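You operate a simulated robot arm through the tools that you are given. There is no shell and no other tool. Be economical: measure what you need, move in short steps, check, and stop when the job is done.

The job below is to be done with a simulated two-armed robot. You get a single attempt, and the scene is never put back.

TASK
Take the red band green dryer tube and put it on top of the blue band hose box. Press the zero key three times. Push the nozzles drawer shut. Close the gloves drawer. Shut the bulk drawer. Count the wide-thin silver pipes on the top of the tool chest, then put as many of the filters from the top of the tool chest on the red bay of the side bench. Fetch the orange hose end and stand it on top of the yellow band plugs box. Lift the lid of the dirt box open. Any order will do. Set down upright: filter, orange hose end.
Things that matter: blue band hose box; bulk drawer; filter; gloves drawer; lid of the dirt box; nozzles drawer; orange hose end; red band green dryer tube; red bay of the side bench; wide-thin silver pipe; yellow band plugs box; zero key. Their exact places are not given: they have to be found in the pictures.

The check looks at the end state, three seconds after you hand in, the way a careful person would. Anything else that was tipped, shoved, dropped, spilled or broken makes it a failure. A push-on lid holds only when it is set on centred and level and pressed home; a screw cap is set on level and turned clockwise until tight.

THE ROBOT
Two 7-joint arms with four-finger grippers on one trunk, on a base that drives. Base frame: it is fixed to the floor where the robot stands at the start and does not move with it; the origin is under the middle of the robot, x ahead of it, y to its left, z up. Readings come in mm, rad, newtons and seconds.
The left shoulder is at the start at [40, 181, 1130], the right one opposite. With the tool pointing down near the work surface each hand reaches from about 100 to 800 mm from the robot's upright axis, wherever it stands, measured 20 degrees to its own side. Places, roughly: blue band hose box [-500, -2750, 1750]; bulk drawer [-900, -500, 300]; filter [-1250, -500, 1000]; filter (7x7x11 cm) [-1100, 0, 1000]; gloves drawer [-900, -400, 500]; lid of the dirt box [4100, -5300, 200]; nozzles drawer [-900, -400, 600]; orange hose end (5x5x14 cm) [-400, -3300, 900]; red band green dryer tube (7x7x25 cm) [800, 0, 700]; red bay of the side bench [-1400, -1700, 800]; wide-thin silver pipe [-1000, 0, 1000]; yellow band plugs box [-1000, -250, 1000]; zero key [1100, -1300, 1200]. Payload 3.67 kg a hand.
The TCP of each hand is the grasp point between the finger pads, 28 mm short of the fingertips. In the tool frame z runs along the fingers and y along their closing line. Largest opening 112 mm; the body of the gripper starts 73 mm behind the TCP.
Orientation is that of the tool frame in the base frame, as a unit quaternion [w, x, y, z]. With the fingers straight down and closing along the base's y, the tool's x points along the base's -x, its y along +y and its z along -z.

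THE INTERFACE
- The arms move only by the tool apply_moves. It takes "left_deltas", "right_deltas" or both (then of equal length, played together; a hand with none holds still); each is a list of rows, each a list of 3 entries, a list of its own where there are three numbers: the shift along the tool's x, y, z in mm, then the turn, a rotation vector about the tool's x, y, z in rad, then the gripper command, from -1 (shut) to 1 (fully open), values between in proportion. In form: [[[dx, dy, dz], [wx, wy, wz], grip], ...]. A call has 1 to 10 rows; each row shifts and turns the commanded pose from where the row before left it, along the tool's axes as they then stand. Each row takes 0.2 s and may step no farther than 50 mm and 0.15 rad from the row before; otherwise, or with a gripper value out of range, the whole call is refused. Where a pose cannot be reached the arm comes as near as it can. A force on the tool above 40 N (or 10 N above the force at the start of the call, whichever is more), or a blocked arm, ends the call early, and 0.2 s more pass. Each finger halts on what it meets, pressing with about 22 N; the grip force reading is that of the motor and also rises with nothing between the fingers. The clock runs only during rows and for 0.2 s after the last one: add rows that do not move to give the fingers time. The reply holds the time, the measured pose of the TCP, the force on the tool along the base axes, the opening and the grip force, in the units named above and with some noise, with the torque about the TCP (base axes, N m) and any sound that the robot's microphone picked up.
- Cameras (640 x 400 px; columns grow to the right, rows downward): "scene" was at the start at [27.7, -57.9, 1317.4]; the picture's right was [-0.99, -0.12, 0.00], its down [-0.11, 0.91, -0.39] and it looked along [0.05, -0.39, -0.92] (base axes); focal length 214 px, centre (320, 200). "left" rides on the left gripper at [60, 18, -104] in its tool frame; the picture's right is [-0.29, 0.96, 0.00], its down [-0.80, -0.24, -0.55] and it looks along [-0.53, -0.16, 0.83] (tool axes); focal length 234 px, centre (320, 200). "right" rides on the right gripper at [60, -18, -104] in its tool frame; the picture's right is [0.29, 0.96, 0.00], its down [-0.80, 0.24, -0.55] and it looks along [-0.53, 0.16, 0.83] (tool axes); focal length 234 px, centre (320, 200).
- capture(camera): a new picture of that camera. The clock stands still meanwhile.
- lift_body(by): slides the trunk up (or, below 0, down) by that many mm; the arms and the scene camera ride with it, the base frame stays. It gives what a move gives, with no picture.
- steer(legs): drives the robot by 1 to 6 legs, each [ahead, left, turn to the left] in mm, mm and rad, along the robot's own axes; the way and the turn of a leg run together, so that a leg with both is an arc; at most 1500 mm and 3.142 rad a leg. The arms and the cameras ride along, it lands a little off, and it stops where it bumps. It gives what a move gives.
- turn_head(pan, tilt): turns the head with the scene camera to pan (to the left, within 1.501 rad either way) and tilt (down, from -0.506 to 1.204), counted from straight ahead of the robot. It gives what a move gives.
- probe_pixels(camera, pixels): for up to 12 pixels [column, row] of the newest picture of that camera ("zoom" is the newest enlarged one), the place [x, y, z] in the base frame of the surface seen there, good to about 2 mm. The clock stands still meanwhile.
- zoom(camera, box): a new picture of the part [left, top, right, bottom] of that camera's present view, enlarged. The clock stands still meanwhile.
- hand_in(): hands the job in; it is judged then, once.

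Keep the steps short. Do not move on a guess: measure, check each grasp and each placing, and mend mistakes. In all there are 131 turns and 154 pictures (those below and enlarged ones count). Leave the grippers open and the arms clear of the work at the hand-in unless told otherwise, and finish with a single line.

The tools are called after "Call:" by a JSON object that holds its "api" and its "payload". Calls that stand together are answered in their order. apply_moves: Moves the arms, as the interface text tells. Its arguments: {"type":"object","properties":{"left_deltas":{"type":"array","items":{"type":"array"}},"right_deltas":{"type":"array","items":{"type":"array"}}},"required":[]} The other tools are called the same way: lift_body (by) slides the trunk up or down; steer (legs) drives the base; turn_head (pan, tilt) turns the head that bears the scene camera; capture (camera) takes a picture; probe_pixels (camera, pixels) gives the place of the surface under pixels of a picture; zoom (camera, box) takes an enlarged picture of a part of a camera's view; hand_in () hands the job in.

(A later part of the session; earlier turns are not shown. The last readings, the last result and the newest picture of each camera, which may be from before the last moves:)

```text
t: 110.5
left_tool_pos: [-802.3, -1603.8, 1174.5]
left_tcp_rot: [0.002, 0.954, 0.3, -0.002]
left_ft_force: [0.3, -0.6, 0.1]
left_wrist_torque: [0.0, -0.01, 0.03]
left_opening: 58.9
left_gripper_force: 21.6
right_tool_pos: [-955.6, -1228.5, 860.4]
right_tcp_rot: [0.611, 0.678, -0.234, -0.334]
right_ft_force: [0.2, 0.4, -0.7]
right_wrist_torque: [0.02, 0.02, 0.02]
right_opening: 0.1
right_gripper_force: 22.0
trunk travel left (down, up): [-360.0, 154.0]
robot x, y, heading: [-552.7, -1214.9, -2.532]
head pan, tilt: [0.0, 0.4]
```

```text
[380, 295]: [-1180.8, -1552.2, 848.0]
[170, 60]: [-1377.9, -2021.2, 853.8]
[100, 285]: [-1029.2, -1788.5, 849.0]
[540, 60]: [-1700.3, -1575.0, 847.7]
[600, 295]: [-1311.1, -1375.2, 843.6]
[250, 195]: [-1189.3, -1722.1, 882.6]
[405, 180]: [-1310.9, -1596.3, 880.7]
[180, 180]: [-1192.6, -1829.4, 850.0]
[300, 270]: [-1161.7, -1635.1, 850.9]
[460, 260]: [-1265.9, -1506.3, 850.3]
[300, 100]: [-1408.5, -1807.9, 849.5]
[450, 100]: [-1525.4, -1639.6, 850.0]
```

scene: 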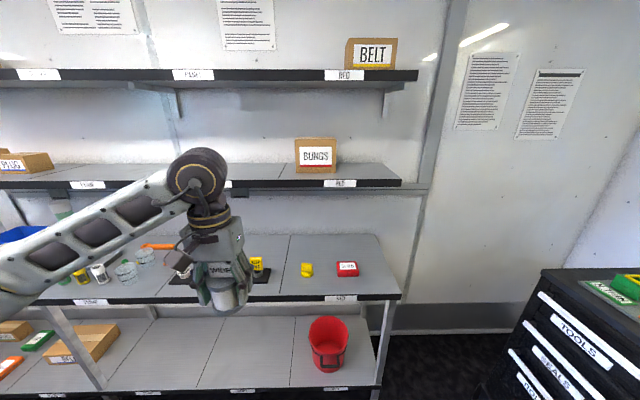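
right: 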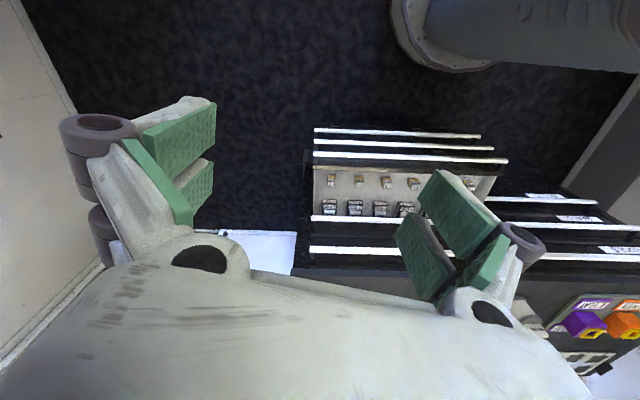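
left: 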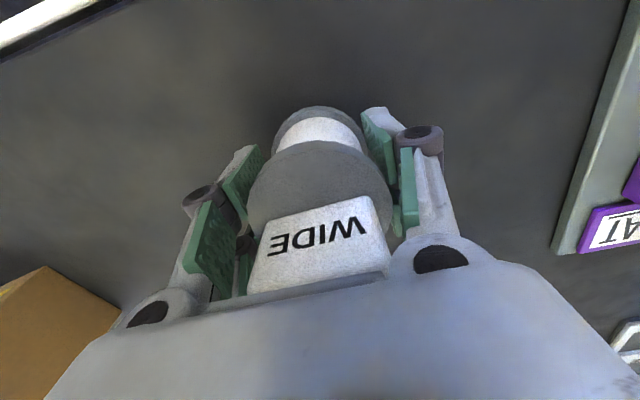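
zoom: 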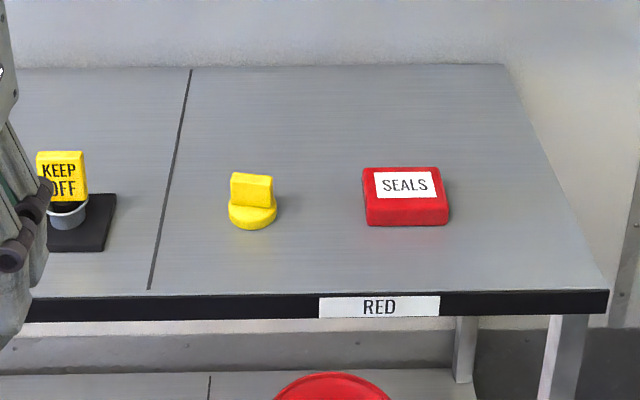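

The RED bay is the right end of the bench, surface z≈850. Check the shelf above for clearance.

Call:
{"api": "probe_pixels", "payload": {"camera": "scene", "pixels": [[340, 183], [250, 183], [390, 183], [345, 75], [300, 168]]}}

Call:
{"api": "steer", "payload": {"legs": [[0, -220, 0], [190, 0, 0]]}}

Call:
{"api": "capture", "payload": {"camera": "scene"}}

```text
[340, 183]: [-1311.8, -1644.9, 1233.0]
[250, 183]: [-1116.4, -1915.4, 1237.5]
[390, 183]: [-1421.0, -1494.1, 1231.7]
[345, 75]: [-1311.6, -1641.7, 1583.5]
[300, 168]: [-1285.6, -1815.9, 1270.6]
```

```text
t: 113.4
left_tool_pos: [-1084.1, -1532.2, 1174.4]
left_tcp_rot: [0.002, 0.954, 0.299, -0.002]
left_ft_force: [-1.2, 0.4, -0.2]
left_wrist_torque: [0.0, -0.02, 0.03]
left_opening: 58.9
left_gripper_force: 21.8
right_tool_pos: [-1236.4, -1155.1, 859.8]
right_tcp_rot: [0.611, 0.679, -0.235, -0.333]
right_ft_force: [0.9, -0.4, 0.7]
right_wrist_torque: [0.01, 0.03, 0.01]
right_opening: 0.0
right_gripper_force: 22.0
trunk travel left (down, up): [-360.0, 154.0]
robot x, y, heading: [-832.7, -1140.2, -2.537]
head pan, tilt: [0.0, 0.4]
```

```text
100 pictures are left
```

scene: 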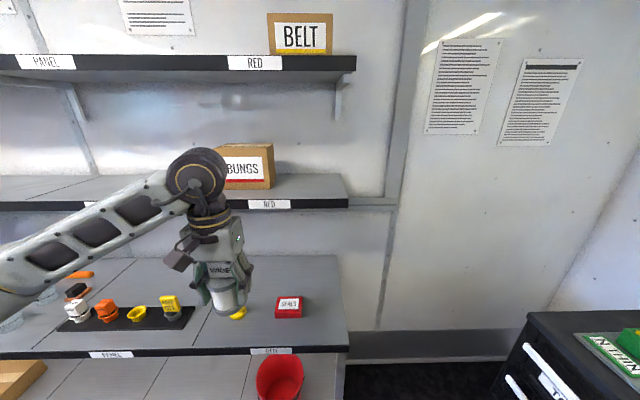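

Clearance is fine in the front strip. Move forward 136 mm and lower the filter towards (n≈630) spot left of the SEALS box.

Call:
{"api": "apply_moves", "payload": {"left_deltas": [[[-45, 3, 0], [0, 0, 0], -1], [[-45, 2, 0], [0, 0, 0], -1], [[-45, 2, 0], [0, 0, 0], -1], [[0, 0, 50], [0, 0, 0], -1], [[0, 0, 50], [0, 0, 0], -1], [[0, 0, 50], [0, 0, 0], -1], [[0, 0, 50], [0, 0, 0], -1], [[0, 0, 40], [0, 0, 0], -1], [[0, 0, 0], [0, 0, 0], -1]]}}

Call:
{"api": "zoom", "payload": {"camera": "scene", "box": [170, 250, 360, 370]}}

```text
t: 115.4
left_tool_pos: [-1189.5, -1616.1, 936.1]
left_tcp_rot: [0.002, 0.954, 0.299, -0.002]
left_ft_force: [-0.3, -0.2, -0.7]
left_wrist_torque: [-0.03, 0.02, 0.01]
left_opening: 59.1
left_gripper_force: 22.5
right_tool_pos: [-1236.1, -1155.8, 860.6]
right_tcp_rot: [0.61, 0.678, -0.235, -0.335]
right_ft_force: [-0.1, -0.5, 0.0]
right_wrist_torque: [0.04, -0.03, 0.01]
right_opening: 0.2
right_gripper_force: 22.1
trunk travel left (down, up): [-360.0, 154.0]
robot x, y, heading: [-834.2, -1136.4, -2.536]
head pan, tilt: [0.0, 0.4]
```

```text
3.33 times, centred on (265, 310) of scene
```

zoom: 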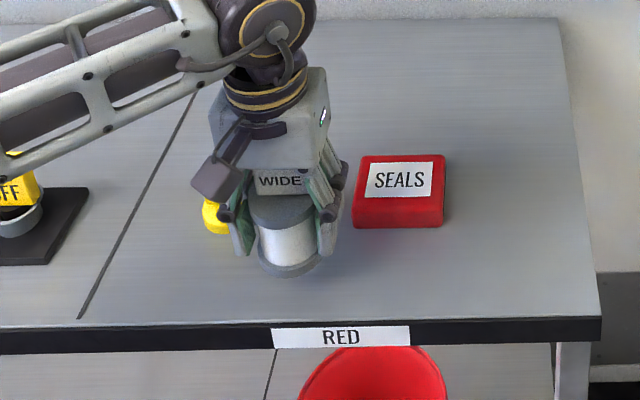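

Position is right. Lower to the surface, open moderately, and rise.

Call:
{"api": "apply_moves", "payload": {"left_deltas": [[[0, 0, 25], [0, 0, 0], -1], [[0, 0, 9], [0, 0, 0], -1], [[0, 0, 4], [0, 0, 0], -1], [[0, 0, 0], [0, 0, 0], -1], [[0, 0, 0], [0, 0, 0], 0.5], [[0, 0, 0], [0, 0, 0], 0.5], [[0, 0, -25], [0, 0, 0], 0.5], [[0, 0, -50], [0, 0, 0], 0.5], [[0, 0, -50], [0, 0, 0], 0.5], [[0, 0, -50], [0, 0, 0], 0.5]]}}

Call:
{"api": "zoom", "payload": {"camera": "scene", "box": [170, 250, 360, 370]}}

```text
t: 117.6
left_tool_pos: [-1189.6, -1613.5, 1072.2]
left_tcp_rot: [0.002, 0.954, 0.299, -0.002]
left_ft_force: [-0.6, -0.4, -0.7]
left_wrist_torque: [-0.02, 0.04, -0.02]
left_opening: 83.9
left_gripper_force: 0.1
right_tool_pos: [-1236.5, -1156.0, 861.6]
right_tcp_rot: [0.611, 0.679, -0.235, -0.333]
right_ft_force: [0.2, 0.6, 0.1]
right_wrist_torque: [0.02, -0.01, -0.01]
right_opening: 0.0
right_gripper_force: 21.6
trunk travel left (down, up): [-360.0, 154.0]
robot x, y, heading: [-835.3, -1140.4, -2.537]
head pan, tilt: [0.0, 0.4]
```

```text
3.33 times, centred on (265, 310) of scene
```

zoom: 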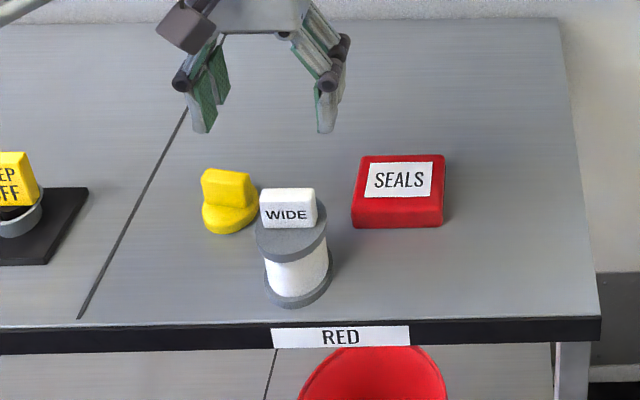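

Filter 1 stands upright in the red bay. Lift, draw back, and return to the chest for the FINE filter.

Call:
{"api": "apply_moves", "payload": {"left_deltas": [[[0, 0, -50], [0, 0, 0], 1], [[0, 0, -50], [0, 0, 0], 1], [[0, 0, -50], [0, 0, 0], 1], [[45, 0, -20], [0, 0, 0], 1], [[45, 0, -20], [0, 0, 0], 1], [[45, 0, -20], [0, 0, 0], 1]]}}

Call:
{"api": "steer", "payload": {"legs": [[-190, 0, 0], [0, 0, -1.56], [145, 0, 0]]}}

Call:
{"api": "turn_head", "payload": {"pan": 0, "tilt": 0.6}}

Call:
{"api": "zoom", "payload": {"camera": "scene", "box": [150, 150, 450, 330]}}

```text
t: 119.0
left_tool_pos: [-1078.4, -1535.8, 1282.8]
left_tcp_rot: [0.002, 0.954, 0.3, -0.003]
left_ft_force: [0.2, 0.2, 0.4]
left_wrist_torque: [-0.05, 0.03, 0.03]
left_opening: 111.8
left_gripper_force: 0.0
right_tool_pos: [-1235.9, -1156.0, 863.0]
right_tcp_rot: [0.61, 0.678, -0.236, -0.335]
right_ft_force: [0.6, 0.0, 0.4]
right_wrist_torque: [0.02, -0.03, 0.03]
right_opening: 0.1
right_gripper_force: 21.9
trunk travel left (down, up): [-360.0, 154.0]
robot x, y, heading: [-837.7, -1137.0, -2.538]
head pan, tilt: [0.0, 0.4]
```

```text
t: 125.8
left_tool_pos: [-1158.3, -667.0, 1280.8]
left_tcp_rot: [-0.001, 0.887, -0.461, -0.003]
left_ft_force: [-0.8, 0.2, 0.2]
left_wrist_torque: [0.0, 0.03, -0.01]
left_opening: 111.9
left_gripper_force: 0.1
right_tool_pos: [-778.5, -509.2, 860.0]
right_tcp_rot: [-0.196, -0.314, 0.646, 0.668]
right_ft_force: [-0.4, 0.3, -0.5]
right_wrist_torque: [0.03, -0.03, 0.0]
right_opening: 0.0
right_gripper_force: 22.1
trunk travel left (down, up): [-360.0, 154.0]
robot x, y, heading: [-759.4, -910.7, 2.183]
head pan, tilt: [0.0, 0.4]
```

```text
t: 126.5
left_tool_pos: [-1160.5, -665.9, 1281.1]
left_tcp_rot: [0.0, 0.887, -0.461, -0.002]
left_ft_force: [0.2, 1.1, -0.2]
left_wrist_torque: [-0.02, 0.01, 0.0]
left_opening: 112.0
left_gripper_force: 0.1
right_tool_pos: [-780.9, -508.8, 860.3]
right_tcp_rot: [-0.196, -0.315, 0.646, 0.667]
right_ft_force: [-0.3, 0.8, -0.1]
right_wrist_torque: [-0.02, 0.03, -0.03]
right_opening: 0.0
right_gripper_force: 21.9
trunk travel left (down, up): [-360.0, 154.0]
robot x, y, heading: [-761.9, -912.4, 2.18]
head pan, tilt: [0.0, 0.6]
```

```text
2.13 times, centred on (300, 240) of scene
```

zoom: 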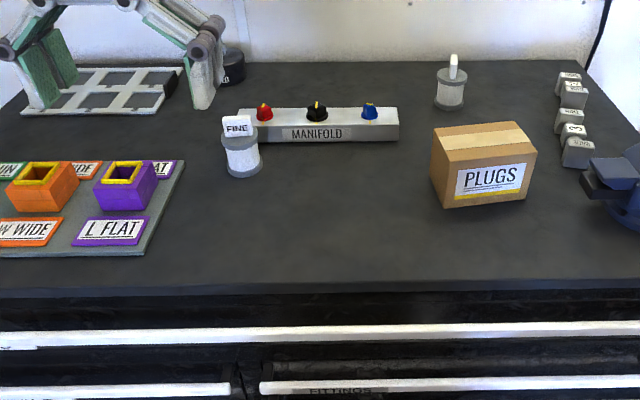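

Bring the left hand over the FINE filter and measure it against the manifold beside it.

Call:
{"api": "apply_moves", "payload": {"left_deltas": [[[-43, 2.5, 0], [0, 0, 0], 1], [[-43, 2.5, 0], [0, 0, 0], 1], [[-43, 2.5, 0], [0, 0, 0], 1], [[-43, 2.5, 0], [0, 0, 0], 1], [[-43, 2.5, 0], [0, 0, 0], 1], [[-43, 2.5, 0], [0, 0, 0], 1], [[-43, 2.5, 0], [0, 0, 0], 1], [[0, 0, 50], [0, 0, 0], 1], [[0, 0, 50], [0, 0, 0], 1], [[0, 0, 50], [0, 0, 0], 1]]}}

Call:
{"api": "capture", "payload": {"camera": "left"}}

```text
t: 128.8
left_tool_pos: [-1347.4, -429.0, 1132.4]
left_tcp_rot: [-0.001, 0.887, -0.462, -0.003]
left_ft_force: [0.6, 0.2, -0.4]
left_wrist_torque: [0.01, 0.02, 0.01]
left_opening: 112.0
left_gripper_force: 0.0
right_tool_pos: [-778.8, -508.0, 860.8]
right_tcp_rot: [-0.196, -0.314, 0.646, 0.668]
right_ft_force: [-0.7, -0.1, -0.6]
right_wrist_torque: [0.0, -0.01, 0.0]
right_opening: 0.1
right_gripper_force: 21.7
trunk travel left (down, up): [-360.0, 154.0]
robot x, y, heading: [-760.7, -908.7, 2.181]
head pan, tilt: [0.0, 0.6]
```

```text
96 pictures are left
```

left: 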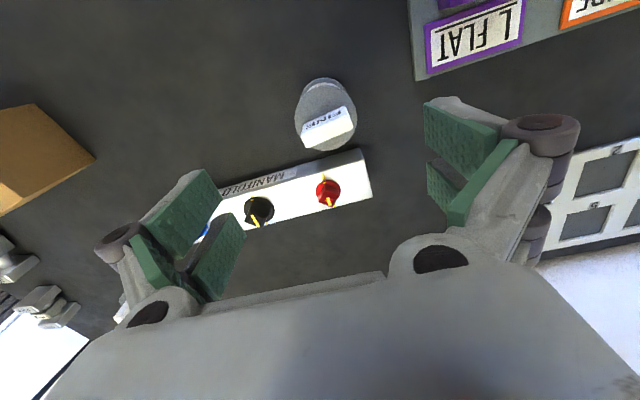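

Call:
{"api": "probe_pixels", "payload": {"camera": "left", "pixels": [[328, 125], [306, 130], [350, 118], [298, 110], [320, 82], [335, 146], [312, 165], [260, 180], [362, 155], [300, 175], [340, 90]]}}

```text
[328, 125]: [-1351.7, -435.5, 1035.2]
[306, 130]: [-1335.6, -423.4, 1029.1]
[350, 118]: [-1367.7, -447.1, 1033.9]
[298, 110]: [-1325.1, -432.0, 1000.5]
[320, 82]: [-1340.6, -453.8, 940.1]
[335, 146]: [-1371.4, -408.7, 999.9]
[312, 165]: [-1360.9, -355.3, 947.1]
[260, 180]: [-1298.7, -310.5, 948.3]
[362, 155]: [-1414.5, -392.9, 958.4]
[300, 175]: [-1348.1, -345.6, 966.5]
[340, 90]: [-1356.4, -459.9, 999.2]
```

Axis ≈ (-1353,-432); the manifold face is 67 mm behind, so fingers clear it. Shift 6 mm left, descend, close.

Call:
{"api": "apply_moves", "payload": {"left_deltas": [[[-1, 6, 40], [0, 0, 0], 1], [[0, 0, 50], [0, 0, 0], 1], [[0, 0, 40], [0, 0, 0], 1], [[0, 0, 27], [0, 0, 0], 1], [[0, 0, 0], [0, 0, 0], 1], [[0, 0, 0], [0, 0, 0], -1], [[0, 0, 0], [0, 0, 0], -1], [[0, 0, 0], [0, 0, 0], -1]]}}

Call:
{"api": "capture", "payload": {"camera": "left"}}

```text
t: 130.6
left_tool_pos: [-1353.1, -431.7, 975.4]
left_tcp_rot: [0.0, 0.886, -0.463, -0.003]
left_ft_force: [-0.4, 0.4, 0.3]
left_wrist_torque: [0.03, 0.02, -0.01]
left_opening: 59.6
left_gripper_force: 22.0
right_tool_pos: [-779.7, -509.0, 860.0]
right_tcp_rot: [-0.195, -0.314, 0.646, 0.668]
right_ft_force: [-0.7, 0.6, 0.8]
right_wrist_torque: [0.0, 0.04, -0.02]
right_opening: 0.0
right_gripper_force: 21.9
trunk travel left (down, up): [-360.0, 154.0]
robot x, y, heading: [-761.8, -911.0, 2.18]
head pan, tilt: [0.0, 0.6]
```

```text
95 pictures are left
```

left: 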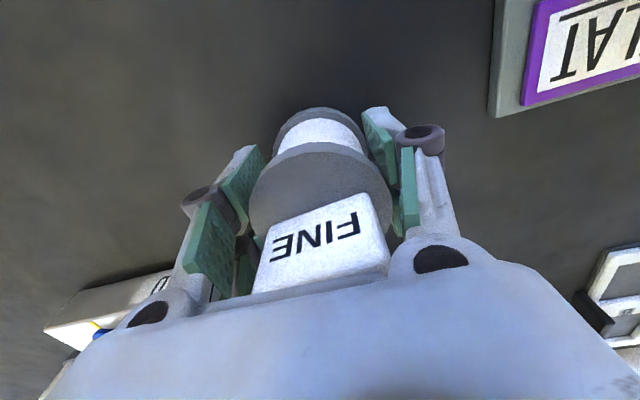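

Gripped. Lift, draw back, and drive to the bench again.

Call:
{"api": "apply_moves", "payload": {"left_deltas": [[[0, 0, -50], [0, 0, 0], -1], [[0, 0, -50], [0, 0, 0], -1], [[0, 0, -50], [0, 0, 0], -1], [[0, 0, -50], [0, 0, 0], -1], [[48, 0, 0], [0, 0, 0], -1], [[48, 0, 0], [0, 0, 0], -1], [[48, 0, 0], [0, 0, 0], -1], [[48, 0, 0], [0, 0, 0], -1], [[48, 0, 0], [0, 0, 0], -1], [[48, 0, 0], [0, 0, 0], -1]]}}

Call:
{"api": "steer", "payload": {"legs": [[-160, 0, 0], [0, 0, 1.57], [190, -20, 0]]}}

Call:
{"api": "turn_head", "payload": {"pan": 0, "tilt": 0.5}}

Call:
{"api": "capture", "payload": {"camera": "scene"}}

```text
t: 132.8
left_tool_pos: [-1185.3, -670.2, 1174.7]
left_tcp_rot: [-0.001, 0.887, -0.462, -0.004]
left_ft_force: [0.6, 0.1, -0.3]
left_wrist_torque: [0.02, 0.0, 0.01]
left_opening: 59.8
left_gripper_force: 22.4
right_tool_pos: [-779.3, -509.6, 861.1]
right_tcp_rot: [-0.196, -0.314, 0.646, 0.668]
right_ft_force: [0.3, -0.3, 0.3]
right_wrist_torque: [-0.03, -0.01, 0.0]
right_opening: 0.0
right_gripper_force: 22.3
trunk travel left (down, up): [-360.0, 154.0]
robot x, y, heading: [-762.2, -913.8, 2.178]
head pan, tilt: [0.0, 0.6]
```

```text
t: 139.6
left_tool_pos: [-1080.9, -1557.5, 1174.4]
left_tcp_rot: [0.002, 0.955, 0.297, -0.003]
left_ft_force: [-1.5, 0.3, -1.0]
left_wrist_torque: [0.02, -0.04, 0.02]
left_opening: 59.5
left_gripper_force: 21.9
right_tool_pos: [-1238.0, -1149.3, 860.8]
right_tcp_rot: [0.609, 0.679, -0.237, -0.335]
right_ft_force: [0.2, -0.4, 0.9]
right_wrist_torque: [-0.01, 0.01, 0.01]
right_opening: 0.3
right_gripper_force: 21.2
trunk travel left (down, up): [-360.0, 154.0]
robot x, y, heading: [-834.3, -1134.0, -2.539]
head pan, tilt: [0.0, 0.6]
```

```text
t: 140.2
left_tool_pos: [-1082.3, -1558.2, 1176.0]
left_tcp_rot: [0.002, 0.955, 0.297, -0.002]
left_ft_force: [-0.4, -0.6, -0.1]
left_wrist_torque: [0.01, 0.02, 0.01]
left_opening: 59.7
left_gripper_force: 22.2
right_tool_pos: [-1238.0, -1150.1, 860.1]
right_tcp_rot: [0.61, 0.679, -0.236, -0.335]
right_ft_force: [0.0, -0.2, 0.0]
right_wrist_torque: [0.03, 0.01, 0.02]
right_opening: 0.3
right_gripper_force: 22.4
trunk travel left (down, up): [-360.0, 154.0]
robot x, y, heading: [-838.2, -1132.3, -2.534]
head pan, tilt: [0.0, 0.499]
```

```text
94 pictures are left
```

scene: 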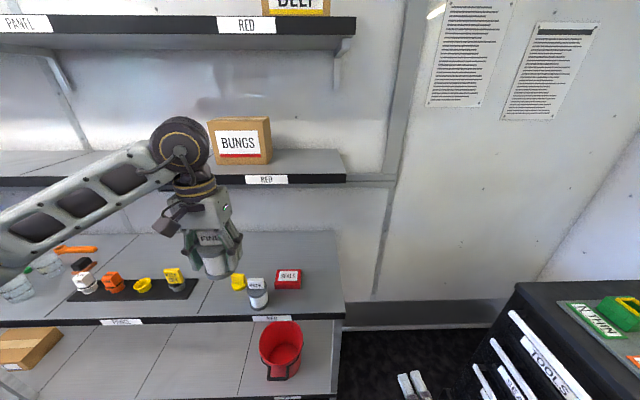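

Move right 196 and forward 133 mm to the free spot right of SEALS, then lower.

Call:
{"api": "apply_moves", "payload": {"left_deltas": [[[-27, -39, 0], [0, 0, 0], -1], [[-27, -39, 0], [0, 0, 0], -1], [[-27, -39, 0], [0, 0, 0], -1], [[-27, -39, 0], [0, 0, 0], -1], [[-27, -39, 0], [0, 0, 0], -1], [[0, 0, 48], [0, 0, 0], -1], [[0, 0, 48], [0, 0, 0], -1], [[0, 0, 48], [0, 0, 0], -1], [[0, 0, 48], [0, 0, 0], -1], [[0, 0, 45], [0, 0, 0], -1]]}}

Call:
{"api": "zoom", "payload": {"camera": "scene", "box": [180, 220, 370, 340]}}

```text
t: 142.4
left_tool_pos: [-1303.4, -1474.9, 936.5]
left_tcp_rot: [0.002, 0.955, 0.297, -0.003]
left_ft_force: [-0.4, 0.1, -0.8]
left_wrist_torque: [0.07, -0.01, -0.02]
left_opening: 59.6
left_gripper_force: 21.9
right_tool_pos: [-1237.4, -1150.9, 859.8]
right_tcp_rot: [0.61, 0.678, -0.237, -0.334]
right_ft_force: [-0.6, -0.4, 0.5]
right_wrist_torque: [-0.03, -0.04, -0.02]
right_opening: 0.1
right_gripper_force: 21.7
trunk travel left (down, up): [-360.0, 154.0]
robot x, y, heading: [-838.1, -1136.4, -2.54]
head pan, tilt: [0.0, 0.499]
```

```text
3.33 times, centred on (275, 280) of scene
```

zoom: 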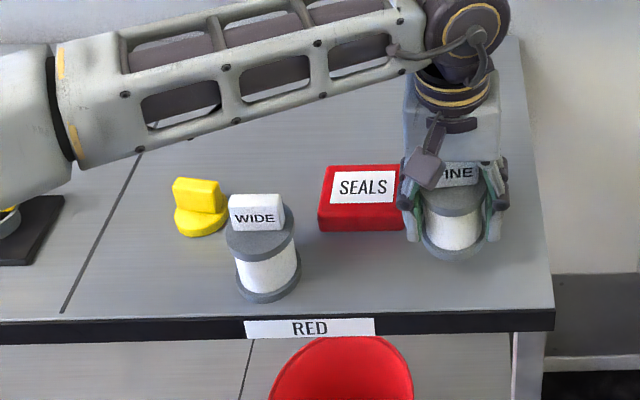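

A bit close to SEALS; shift 12 mm right, lower, release modestly and rise.

Call:
{"api": "apply_moves", "payload": {"left_deltas": [[[6, -12, 0], [0, 0, 0], -1], [[0, 0, 25], [0, 0, 0], -1], [[0, 0, 9], [0, 0, 0], -1], [[0, 0, 4], [0, 0, 0], -1], [[0, 0, 0], [0, 0, 0], 0.4], [[0, 0, 0], [0, 0, 0], 0.4], [[0, 0, -25], [0, 0, 0], 0.4], [[0, 0, -50], [0, 0, 0], 0.4], [[0, 0, -50], [0, 0, 0], 0.4], [[0, 0, -50], [0, 0, 0], 0.4]]}}

Call:
{"api": "zoom", "payload": {"camera": "scene", "box": [180, 220, 370, 340]}}

Call:
{"api": "turn_head", "payload": {"pan": 0.9, "tilt": 0.1}}

Call:
{"api": "capture", "payload": {"camera": "scene"}}

```text
t: 144.7
left_tool_pos: [-1303.0, -1459.9, 1076.3]
left_tcp_rot: [0.001, 0.955, 0.297, -0.002]
left_ft_force: [0.4, -0.2, 0.5]
left_wrist_torque: [0.0, -0.01, 0.0]
left_opening: 78.3
left_gripper_force: 0.0
right_tool_pos: [-1236.3, -1149.1, 861.1]
right_tcp_rot: [0.609, 0.678, -0.238, -0.335]
right_ft_force: [-0.3, 0.0, -1.2]
right_wrist_torque: [0.03, -0.01, -0.01]
right_opening: 0.0
right_gripper_force: 22.1
trunk travel left (down, up): [-360.0, 154.0]
robot x, y, heading: [-836.0, -1130.4, -2.543]
head pan, tilt: [0.0, 0.499]
```

```text
3.33 times, centred on (275, 280) of scene
```

zoom: 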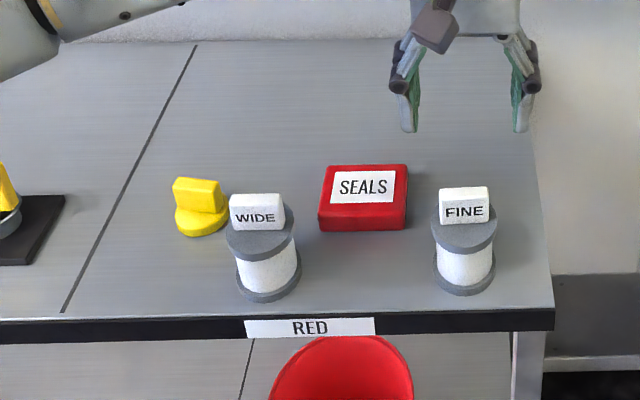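

```text
t: 145.8
left_tool_pos: [-1305.6, -1461.7, 1073.8]
left_tcp_rot: [0.001, 0.955, 0.297, -0.003]
left_ft_force: [-0.3, -0.4, -0.2]
left_wrist_torque: [-0.02, 0.03, 0.0]
left_opening: 78.2
left_gripper_force: 0.0
right_tool_pos: [-1236.4, -1148.8, 860.8]
right_tcp_rot: [0.61, 0.678, -0.237, -0.335]
right_ft_force: [0.5, -0.2, -0.3]
right_wrist_torque: [-0.02, 0.0, -0.02]
right_opening: 0.0
right_gripper_force: 21.7
trunk travel left (down, up): [-360.0, 154.0]
robot x, y, heading: [-834.5, -1135.0, -2.535]
head pan, tilt: [0.901, 0.099]
```

```text
91 pictures are left
```

scene: 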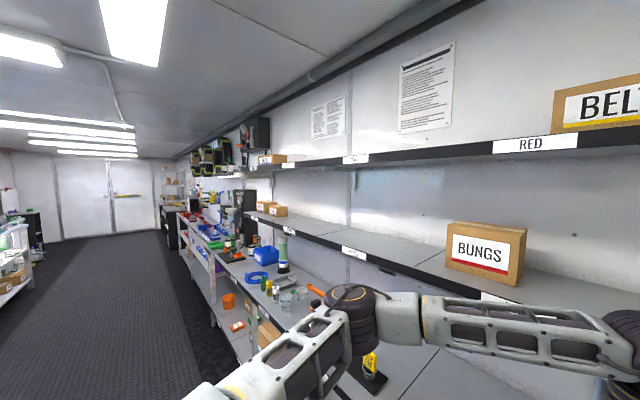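

Both filters stand in the red bay. Now draw the left arm back and drive along the bench towards the hose end (n≈2460).

Call:
{"api": "apply_moves", "payload": {"left_deltas": [[[20, 30, -30], [0, 0, 0], 1], [[20, 30, -30], [0, 0, 0], 1], [[20, 30, -30], [0, 0, 0], 1], [[30, 20, -30], [0, 0, 0], 1], [[40, 20, -20], [0, 0, 0], 1]]}}

Call:
{"api": "steer", "payload": {"legs": [[-130, 0, 0], [0, 950, 0], [0, 950, 0]]}}

Call:
{"api": "turn_head", "payload": {"pan": 0, "tilt": 0.3}}

Call:
{"api": "capture", "payload": {"camera": "scene"}}

```text
t: 147.1
left_tool_pos: [-1120.5, -1491.2, 1215.2]
left_tcp_rot: [0.002, 0.955, 0.297, -0.003]
left_ft_force: [0.4, 0.0, -0.3]
left_wrist_torque: [-0.02, 0.01, 0.01]
left_opening: 112.1
left_gripper_force: 0.1
right_tool_pos: [-1235.7, -1149.2, 861.7]
right_tcp_rot: [0.61, 0.678, -0.235, -0.336]
right_ft_force: [0.9, -0.6, 0.5]
right_wrist_torque: [0.04, -0.04, 0.01]
right_opening: 0.1
right_gripper_force: 21.9
trunk travel left (down, up): [-360.0, 154.0]
robot x, y, heading: [-837.9, -1135.5, -2.54]
head pan, tilt: [0.901, 0.099]
```

```text
t: 157.8
left_tool_pos: [55.7, -2986.9, 1215.2]
left_tcp_rot: [0.001, 0.955, 0.296, -0.002]
left_ft_force: [-1.1, 0.2, -0.4]
left_wrist_torque: [-0.05, 0.02, -0.02]
left_opening: 111.9
left_gripper_force: 0.1
right_tool_pos: [-56.3, -2643.8, 860.3]
right_tcp_rot: [0.608, 0.678, -0.239, -0.337]
right_ft_force: [0.3, 0.0, 0.3]
right_wrist_torque: [0.01, 0.01, -0.03]
right_opening: 0.0
right_gripper_force: 22.2
trunk travel left (down, up): [-360.0, 154.0]
robot x, y, heading: [343.8, -2629.3, -2.54]
head pan, tilt: [0.901, 0.099]
```

```text
t: 159.0
left_tool_pos: [57.1, -2987.3, 1213.6]
left_tcp_rot: [0.001, 0.955, 0.296, -0.003]
left_ft_force: [-0.3, 0.1, -0.6]
left_wrist_torque: [0.01, -0.01, 0.02]
left_opening: 112.2
left_gripper_force: 0.0
right_tool_pos: [-56.3, -2645.7, 860.3]
right_tcp_rot: [0.609, 0.678, -0.238, -0.336]
right_ft_force: [-0.8, 0.1, 0.4]
right_wrist_torque: [0.0, -0.03, 0.01]
right_opening: 0.1
right_gripper_force: 22.0
trunk travel left (down, up): [-360.0, 154.0]
robot x, y, heading: [346.6, -2629.7, -2.545]
head pan, tilt: [0.0, 0.3]
```

```text
90 pictures are left
```

scene: 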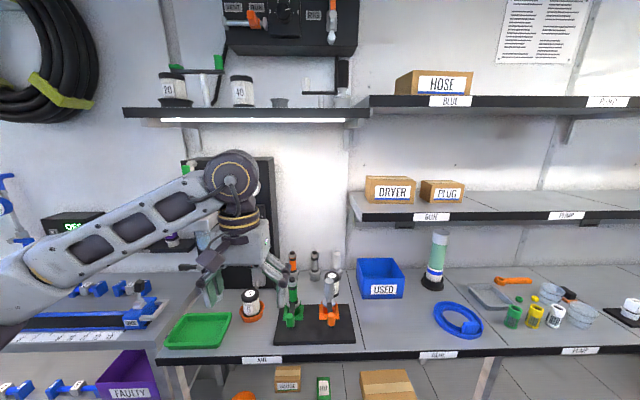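

Call:
{"api": "zoom", "payload": {"camera": "scene", "box": [230, 235, 390, 350]}}

Call:
{"api": "zoom", "payload": {"camera": "scene", "box": [360, 50, 500, 140]}}

Call:
{"api": "probe_pixels", "payload": {"camera": "scene", "pixels": [[440, 86], [440, 72], [475, 85], [395, 78], [450, 101], [292, 262], [329, 300], [291, 300], [315, 263], [334, 285]]}}

```text
3.48 times, centred on (310, 292) of scene
```

zoom: 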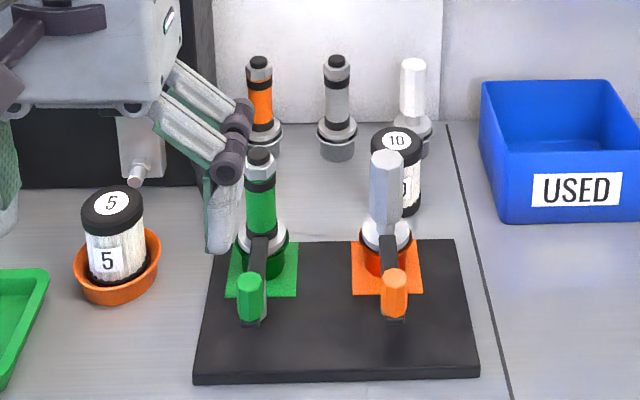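

```text
4.44 times, centred on (430, 95) of scene
```

zoom: 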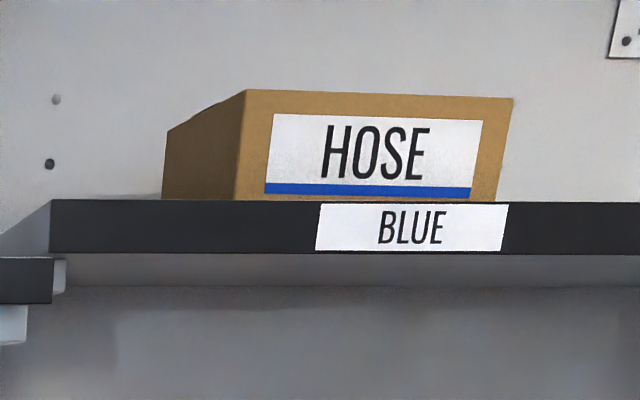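

```text
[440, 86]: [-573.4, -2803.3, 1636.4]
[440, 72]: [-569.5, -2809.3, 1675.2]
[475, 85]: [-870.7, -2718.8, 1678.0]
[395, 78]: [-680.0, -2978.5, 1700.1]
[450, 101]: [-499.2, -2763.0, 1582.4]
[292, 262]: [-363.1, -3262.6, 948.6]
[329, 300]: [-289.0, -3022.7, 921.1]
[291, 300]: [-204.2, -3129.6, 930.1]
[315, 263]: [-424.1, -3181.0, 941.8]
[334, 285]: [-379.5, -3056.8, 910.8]
```

The HOSE box with the blue band is on the top shelf (pixel 440,82). The orange hose end stands at the bench back, ≈(-363,-3263,950). I'll strafe left and yaw right so that the right hand stays off the bench.

Call:
{"api": "steer", "payload": {"legs": [[0, 620, 0], [0, 0, -0.485]]}}

Call:
{"api": "turn_head", "payload": {"pan": 0.4, "tilt": 0.5}}

Call:
{"api": "capture", "payload": {"camera": "scene"}}

```text
t: 164.1
left_tool_pos: [276.4, -3330.5, 1214.8]
left_tcp_rot: [0.001, 0.998, 0.059, -0.002]
left_ft_force: [0.3, 0.0, 0.5]
left_wrist_torque: [0.0, -0.01, 0.01]
left_opening: 112.0
left_gripper_force: 0.1
right_tool_pos: [336.1, -2974.5, 861.0]
right_tcp_rot: [0.51, 0.601, -0.394, -0.472]
right_ft_force: [0.1, -0.8, -0.4]
right_wrist_torque: [-0.02, -0.01, -0.01]
right_opening: 0.0
right_gripper_force: 22.0
trunk travel left (down, up): [-360.0, 154.0]
robot x, y, heading: [698.4, -3149.3, -3.022]
head pan, tilt: [0.0, 0.3]
```

```text
t: 164.9
left_tool_pos: [276.5, -3329.7, 1214.7]
left_tcp_rot: [0.001, 0.998, 0.059, -0.002]
left_ft_force: [-0.9, -1.0, 0.4]
left_wrist_torque: [0.03, -0.03, -0.01]
left_opening: 112.1
left_gripper_force: 0.0
right_tool_pos: [336.4, -2973.4, 861.4]
right_tcp_rot: [0.51, 0.601, -0.394, -0.472]
right_ft_force: [-0.2, 0.2, -0.4]
right_wrist_torque: [0.01, 0.01, -0.01]
right_opening: 0.1
right_gripper_force: 21.9
trunk travel left (down, up): [-360.0, 154.0]
robot x, y, heading: [698.8, -3150.7, -3.029]
head pan, tilt: [0.4, 0.499]
```

```text
87 pictures are left
```

scene: 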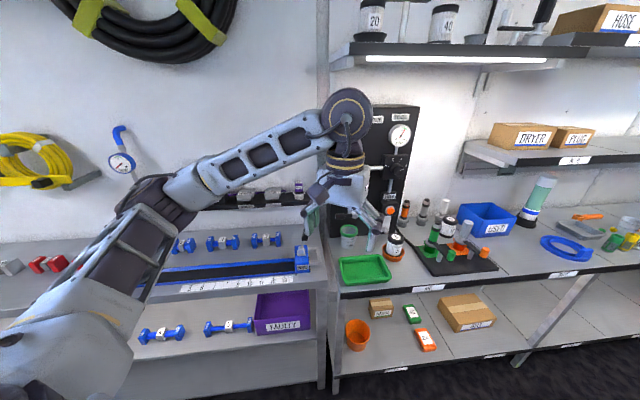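

Call:
{"api": "zoom", "payload": {"camera": "scene", "box": [320, 90, 520, 290]}}

Call:
{"api": "probe_pixels", "payload": {"camera": "zoom", "pixels": [[331, 228], [331, 210], [366, 235], [326, 250], [290, 250], [330, 130], [310, 245], [360, 200], [420, 60], [540, 60]]}}

Call:
{"api": "probe_pixels", "payload": {"camera": "scene", "pixels": [[450, 58], [400, 50], [545, 60], [520, 155], [404, 218], [404, 205]]}}

```text
2.00 times, centred on (420, 190) of scene
```

zoom: 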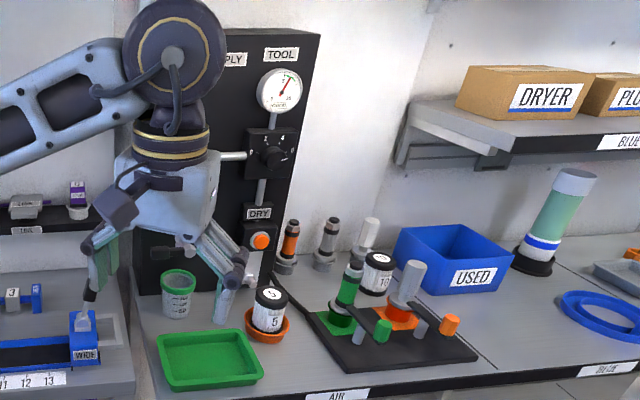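

```text
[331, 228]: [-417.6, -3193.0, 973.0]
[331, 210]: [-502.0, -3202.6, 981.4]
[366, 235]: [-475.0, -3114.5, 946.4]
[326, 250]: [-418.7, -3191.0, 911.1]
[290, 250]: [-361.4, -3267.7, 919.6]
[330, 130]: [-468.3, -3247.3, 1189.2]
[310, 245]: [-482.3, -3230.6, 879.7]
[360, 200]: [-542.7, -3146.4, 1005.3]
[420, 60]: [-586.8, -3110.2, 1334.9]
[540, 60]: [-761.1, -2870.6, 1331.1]
```

```text
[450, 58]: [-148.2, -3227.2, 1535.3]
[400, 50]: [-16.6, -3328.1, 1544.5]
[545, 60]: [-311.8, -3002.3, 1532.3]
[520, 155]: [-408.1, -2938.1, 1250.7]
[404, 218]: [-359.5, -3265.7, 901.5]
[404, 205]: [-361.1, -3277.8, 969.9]
```

Orange hose end axis ≈ (-376,-3271), base z 850, top ≈ 990; a lit shelf hangs over at z 1535. I lower the left hand a little and drive in.

Call:
{"api": "apply_moves", "payload": {"left_deltas": [[[0, 0, 45], [0, 0, 0], 1], [[0, 0, 45], [0, 0, 0], 1], [[0, 0, 30], [0, 0, 0], 0.6], [[0, 0, 0], [0, 0, 0], 0.6]]}}

Call:
{"api": "steer", "payload": {"legs": [[200, -230, 0], [229, 0, 0]]}}

Call:
{"api": "turn_head", "payload": {"pan": 0.3, "tilt": 0.6}}

Call:
{"api": "capture", "payload": {"camera": "scene"}}

Call:
{"api": "capture", "payload": {"camera": "left"}}

```text
t: 165.9
left_tool_pos: [276.9, -3329.8, 1094.7]
left_tcp_rot: [0.002, 0.998, 0.058, -0.002]
left_ft_force: [0.2, -0.4, -0.2]
left_wrist_torque: [-0.03, -0.01, 0.04]
left_opening: 89.7
left_gripper_force: 0.1
right_tool_pos: [336.5, -2973.2, 859.9]
right_tcp_rot: [0.51, 0.601, -0.393, -0.473]
right_ft_force: [0.2, -0.4, -0.2]
right_wrist_torque: [0.02, 0.0, 0.01]
right_opening: 0.0
right_gripper_force: 21.9
trunk travel left (down, up): [-360.0, 154.0]
robot x, y, heading: [697.6, -3146.5, -3.031]
head pan, tilt: [0.4, 0.499]
```

```text
t: 169.3
left_tool_pos: [-153.7, -3143.1, 1096.9]
left_tcp_rot: [0.003, 0.998, 0.058, -0.003]
left_ft_force: [-0.3, 0.5, -0.9]
left_wrist_torque: [0.0, 0.04, 0.01]
left_opening: 89.7
left_gripper_force: 0.0
right_tool_pos: [-97.9, -2788.5, 861.5]
right_tcp_rot: [0.513, 0.6, -0.392, -0.472]
right_ft_force: [-0.3, 1.1, -0.4]
right_wrist_torque: [0.0, 0.02, 0.02]
right_opening: 0.1
right_gripper_force: 21.8
trunk travel left (down, up): [-360.0, 154.0]
robot x, y, heading: [260.9, -2963.8, -3.021]
head pan, tilt: [0.4, 0.499]
stopped in leg 2: the robot was blocked; the commanded pose is now the measured one
```

```text
t: 170.0
left_tool_pos: [-153.9, -3144.0, 1095.4]
left_tcp_rot: [0.004, 0.998, 0.058, -0.004]
left_ft_force: [-0.2, 0.9, 1.2]
left_wrist_torque: [-0.02, 0.0, -0.02]
left_opening: 89.7
left_gripper_force: 0.1
right_tool_pos: [-98.3, -2787.5, 861.9]
right_tcp_rot: [0.513, 0.599, -0.392, -0.473]
right_ft_force: [1.3, 0.1, -0.8]
right_wrist_torque: [-0.05, -0.05, 0.0]
right_opening: 0.2
right_gripper_force: 21.8
trunk travel left (down, up): [-360.0, 154.0]
robot x, y, heading: [264.1, -2962.4, -3.025]
head pan, tilt: [0.3, 0.6]
```

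```text
85 pictures are left
```

scene: 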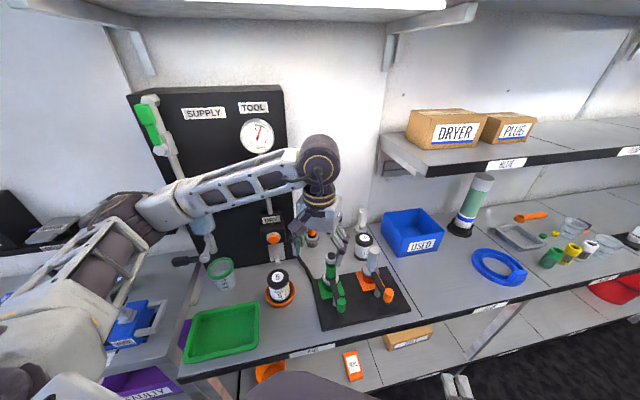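

```text
84 pictures are left
```

left: 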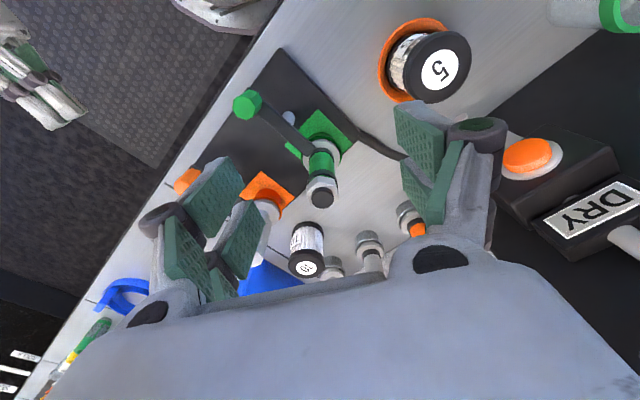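

Stopped about 20 mm short by contact; I back off 15 mm. Check the test panel's protruding parts relative to the hose end.

Call:
{"api": "steer", "payload": {"legs": [[-20, 0, 0]]}}

Call:
{"api": "capture", "payload": {"camera": "left"}}

Call:
{"api": "probe_pixels", "payload": {"camera": "left", "pixels": [[530, 155], [515, 210], [560, 240], [620, 240], [560, 190], [500, 150], [418, 232], [372, 245], [407, 212], [370, 262], [330, 265], [480, 130]]}}

Call:
{"api": "probe_pixels", "payload": {"camera": "scene", "pixels": [[275, 240], [268, 220], [285, 250], [250, 240], [312, 240], [260, 140], [275, 255], [230, 200], [195, 250]]}}

```text
t: 170.8
left_tool_pos: [-142.2, -3145.3, 1091.3]
left_tcp_rot: [0.002, 0.998, 0.058, 0.001]
left_ft_force: [0.3, -0.2, -0.2]
left_wrist_torque: [0.02, -0.05, 0.06]
left_opening: 89.3
left_gripper_force: 0.1
right_tool_pos: [-84.6, -2787.4, 860.0]
right_tcp_rot: [0.51, 0.602, -0.394, -0.472]
right_ft_force: [-0.8, -0.8, -0.2]
right_wrist_torque: [0.02, -0.02, -0.01]
right_opening: 0.0
right_gripper_force: 22.2
trunk travel left (down, up): [-360.0, 154.0]
robot x, y, heading: [282.2, -2963.9, -3.028]
head pan, tilt: [0.3, 0.6]
```

```text
83 pictures are left
```

left: 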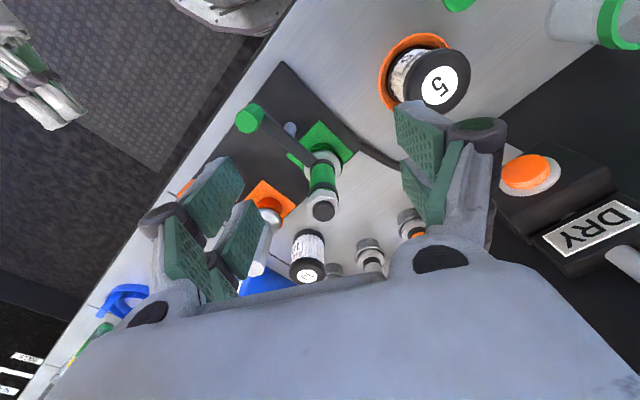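

```text
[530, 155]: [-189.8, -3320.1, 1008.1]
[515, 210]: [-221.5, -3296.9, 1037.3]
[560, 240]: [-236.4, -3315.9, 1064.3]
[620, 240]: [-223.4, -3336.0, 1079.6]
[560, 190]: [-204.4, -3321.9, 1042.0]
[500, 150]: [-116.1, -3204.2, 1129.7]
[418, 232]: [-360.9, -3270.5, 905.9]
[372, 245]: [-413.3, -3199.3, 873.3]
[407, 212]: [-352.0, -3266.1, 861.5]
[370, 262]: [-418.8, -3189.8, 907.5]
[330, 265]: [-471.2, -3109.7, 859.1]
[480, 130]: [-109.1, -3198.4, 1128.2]
```

```text
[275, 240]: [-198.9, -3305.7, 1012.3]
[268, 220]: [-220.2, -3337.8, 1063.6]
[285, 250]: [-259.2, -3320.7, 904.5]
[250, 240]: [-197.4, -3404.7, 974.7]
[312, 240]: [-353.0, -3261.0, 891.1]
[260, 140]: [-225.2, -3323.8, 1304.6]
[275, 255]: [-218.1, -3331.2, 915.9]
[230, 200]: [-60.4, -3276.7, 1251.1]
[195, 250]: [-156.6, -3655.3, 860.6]
```

The valve box's nearest corner is ~110 mm to the side; I go forward first at z 1091, then left over the hose end.

Call:
{"api": "apply_moves", "payload": {"left_deltas": [[[-50, 0, 0], [0, 0, 0], 0.6], [[-50, 0, 0], [0, 0, 0], 0.6], [[-50, 0, 0], [0, 0, 0], 0.6], [[-50, 0, 0], [0, 0, 0], 0.6], [[-47, 0, 0], [0, 0, 0], 0.6], [[0, 33, 0], [0, 0, 0], 0.6], [[0, 33, 0], [0, 0, 0], 0.6], [[0, 30, 0], [0, 0, 0], 0.6], [[0, 0, 0], [0, 0, 0], 0.6]]}}

Call:
{"api": "capture", "payload": {"camera": "left"}}

Call:
{"api": "zoom", "payload": {"camera": "scene", "box": [180, 100, 440, 290]}}

```text
t: 173.0
left_tool_pos: [-368.9, -3165.9, 1085.1]
left_tcp_rot: [0.016, 1.0, -0.013, 0.009]
left_ft_force: [0.4, 0.9, 0.0]
left_wrist_torque: [-0.03, 0.02, 0.02]
left_opening: 89.4
left_gripper_force: 0.1
right_tool_pos: [-67.4, -2747.8, 866.8]
right_tcp_rot: [0.504, 0.583, -0.408, -0.488]
right_ft_force: [1.1, -0.6, 1.0]
right_wrist_torque: [0.04, -0.03, -0.05]
right_opening: 0.0
right_gripper_force: 21.9
trunk travel left (down, up): [-360.0, 154.0]
robot x, y, heading: [273.3, -2948.3, -3.082]
head pan, tilt: [0.3, 0.6]
stopped in row 9 (left hand): the arm was blocked; the commanded pose is now the measured one
```

```text
82 pictures are left
```

left: 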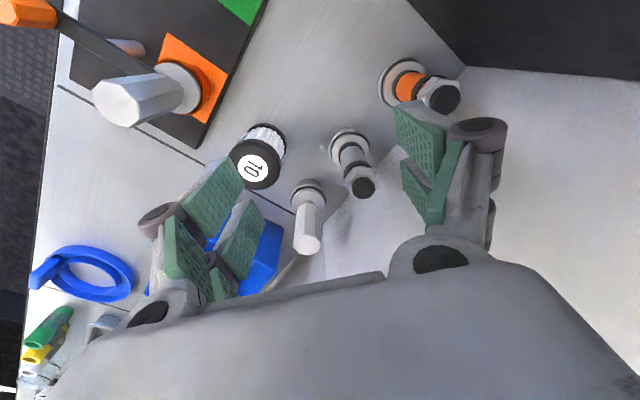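

```text
2.11 times, centred on (310, 195) of scene
```

zoom: 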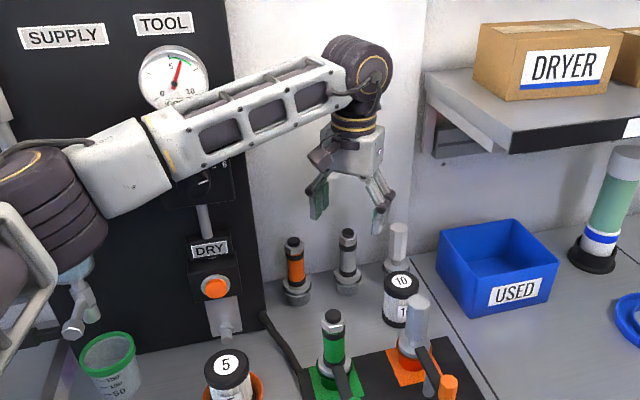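

The forearm touched the panel; I withdraw at once (right, then back). Then I'll approach square-on from further right so the forearm stays off the panel.

Call:
{"api": "apply_moves", "payload": {"left_deltas": [[[0, -40, 0], [0, 0, 0], 0.6], [[0, -40, 0], [0, 0, 0], 0.6], [[40, 0, 0], [0, 0, 0], 0.6], [[45, 0, 0], [0, 0, 0], 0.6], [[45, 0, 0], [0, 0, 0], 0.6], [[45, 0, 0], [0, 0, 0], 0.6], [[45, 0, 0], [0, 0, 0], 0.6]], "right_deltas": [[[0, 0, 0], [0, 0, 0], -1], [[0, 20, 0], [0, 0, 0], -1], [[0, 40, 0], [0, 0, 0], -1], [[0, 40, 0], [0, 0, 0], -1], [[0, 40, 0], [0, 0, 0], -1], [[0, 20, 0], [0, 0, 0], -1], [[0, 0, 0], [0, 0, 0], -1]]}}

Call:
{"api": "capture", "payload": {"camera": "scene"}}

```text
t: 174.6
left_tool_pos: [-162.7, -3119.9, 1073.9]
left_tcp_rot: [0.009, 1.0, 0.008, 0.016]
left_ft_force: [-0.1, -1.0, -0.1]
left_wrist_torque: [0.0, -0.02, -0.02]
left_opening: 89.6
left_gripper_force: 0.0
right_tool_pos: [-94.1, -2796.5, 954.5]
right_tcp_rot: [0.502, 0.591, -0.405, -0.485]
right_ft_force: [-0.3, 0.7, 0.3]
right_wrist_torque: [-0.03, 0.03, -0.01]
right_opening: 0.0
right_gripper_force: 22.5
right hand out of reach, approached as far as the arm can: row 4, 5, 6
trunk travel left (down, up): [-360.0, 154.0]
robot x, y, heading: [270.8, -2953.5, -3.064]
head pan, tilt: [0.3, 0.6]
```

```text
80 pictures are left
```

scene: 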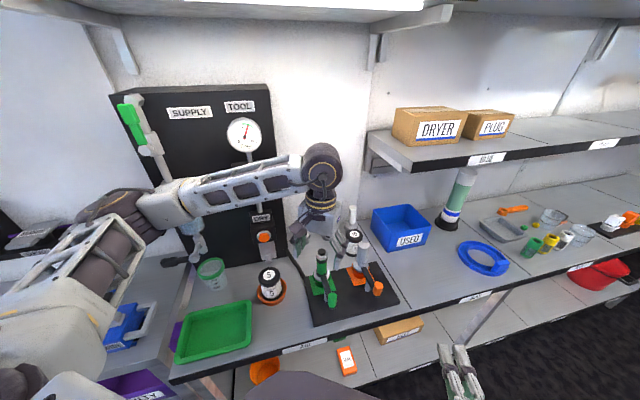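

Call:
{"api": "steer", "payload": {"legs": [[-200, 0, 0], [0, 0, 0.54], [0, -320, 0], [100, 0, 0]]}}

Call:
{"api": "turn_head", "payload": {"pan": 0.1, "tilt": 0.5}}

Call:
{"api": "capture", "payload": {"camera": "scene"}}

Call:
{"api": "zoom", "payload": {"camera": "scene", "box": [120, 80, 320, 240]}}

```text
t: 180.4
left_tool_pos: [-81.3, -3102.8, 1072.8]
left_tcp_rot: [0.002, 0.962, 0.274, 0.021]
left_ft_force: [0.4, -0.1, 0.4]
left_wrist_torque: [0.02, -0.01, 0.01]
left_opening: 89.7
left_gripper_force: 0.1
right_tool_pos: [-189.1, -2789.6, 954.2]
right_tcp_rot: [0.612, 0.68, -0.231, -0.332]
right_ft_force: [0.1, 0.9, 0.7]
right_wrist_torque: [-0.02, 0.05, -0.03]
right_opening: 0.0
right_gripper_force: 22.0
trunk travel left (down, up): [-360.0, 154.0]
robot x, y, heading: [204.6, -2733.2, -2.527]
head pan, tilt: [0.3, 0.6]
```

```text
t: 181.1
left_tool_pos: [-81.2, -3102.7, 1071.3]
left_tcp_rot: [0.002, 0.961, 0.275, 0.021]
left_ft_force: [-0.7, 0.0, -0.4]
left_wrist_torque: [0.02, 0.0, -0.03]
left_opening: 89.7
left_gripper_force: 0.1
right_tool_pos: [-189.9, -2789.6, 953.1]
right_tcp_rot: [0.612, 0.68, -0.231, -0.333]
right_ft_force: [-1.0, -0.3, 0.4]
right_wrist_torque: [-0.01, -0.01, 0.04]
right_opening: 0.0
right_gripper_force: 21.7
trunk travel left (down, up): [-360.0, 154.0]
robot x, y, heading: [207.4, -2735.5, -2.524]
head pan, tilt: [0.099, 0.499]
```

```text
79 pictures are left
```

scene: 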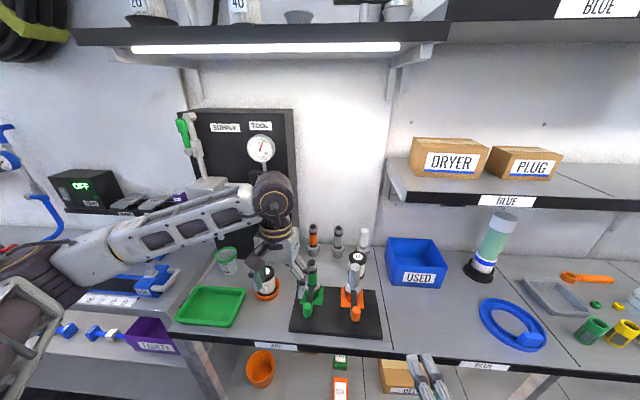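

```text
2.50 times, centred on (220, 160) of scene
```

zoom: 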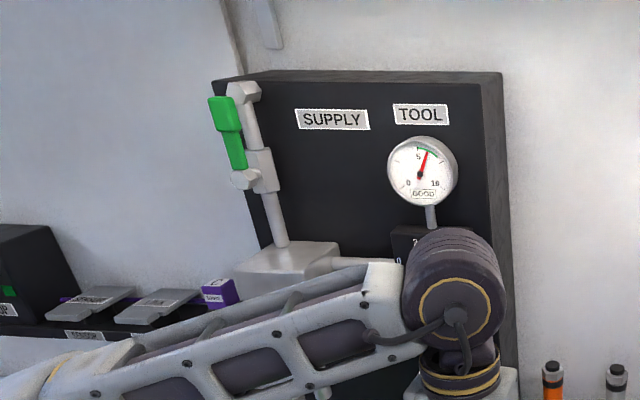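

Square-on with a vertical hand the forearm would still sweep the panel. Tilting the hand 40° forward keeps the wrist well back. Tilt first, then advance to a pre-grasp point.

Call:
{"api": "apply_moves", "payload": {"left_deltas": [[[0, 0, 0], [0.015, -0.148, 0], 0.6], [[0, 0, 0], [0, -0.148, 0], 0.6], [[0, 0, 0], [0, -0.148, 0], 0.6], [[0, 0, 0], [0, -0.148, 0], 0.6], [[0, 0, 0], [0, -0.148, 0], 0.6], [[0, 0, 0], [0, 0, 0], 0.6]]}}

Call:
{"api": "capture", "payload": {"camera": "scene"}}

```text
t: 182.5
left_tool_pos: [-91.5, -3105.0, 1073.8]
left_tcp_rot: [0.094, 0.904, 0.256, -0.33]
left_ft_force: [0.4, 0.2, -0.7]
left_wrist_torque: [0.01, 0.02, -0.04]
left_opening: 89.7
left_gripper_force: 0.1
left hand out of reach, approached as far as the arm can: row 5
right_tool_pos: [-188.4, -2788.5, 953.6]
right_tcp_rot: [0.611, 0.679, -0.232, -0.333]
right_ft_force: [0.2, 1.2, 0.5]
right_wrist_torque: [0.01, 0.01, 0.02]
right_opening: 0.0
right_gripper_force: 21.9
trunk travel left (down, up): [-360.0, 154.0]
robot x, y, heading: [209.8, -2736.5, -2.531]
head pan, tilt: [0.099, 0.499]
```

```text
77 pictures are left
```

scene: 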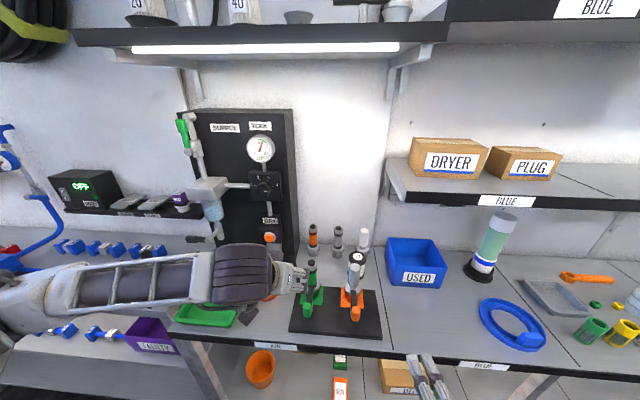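

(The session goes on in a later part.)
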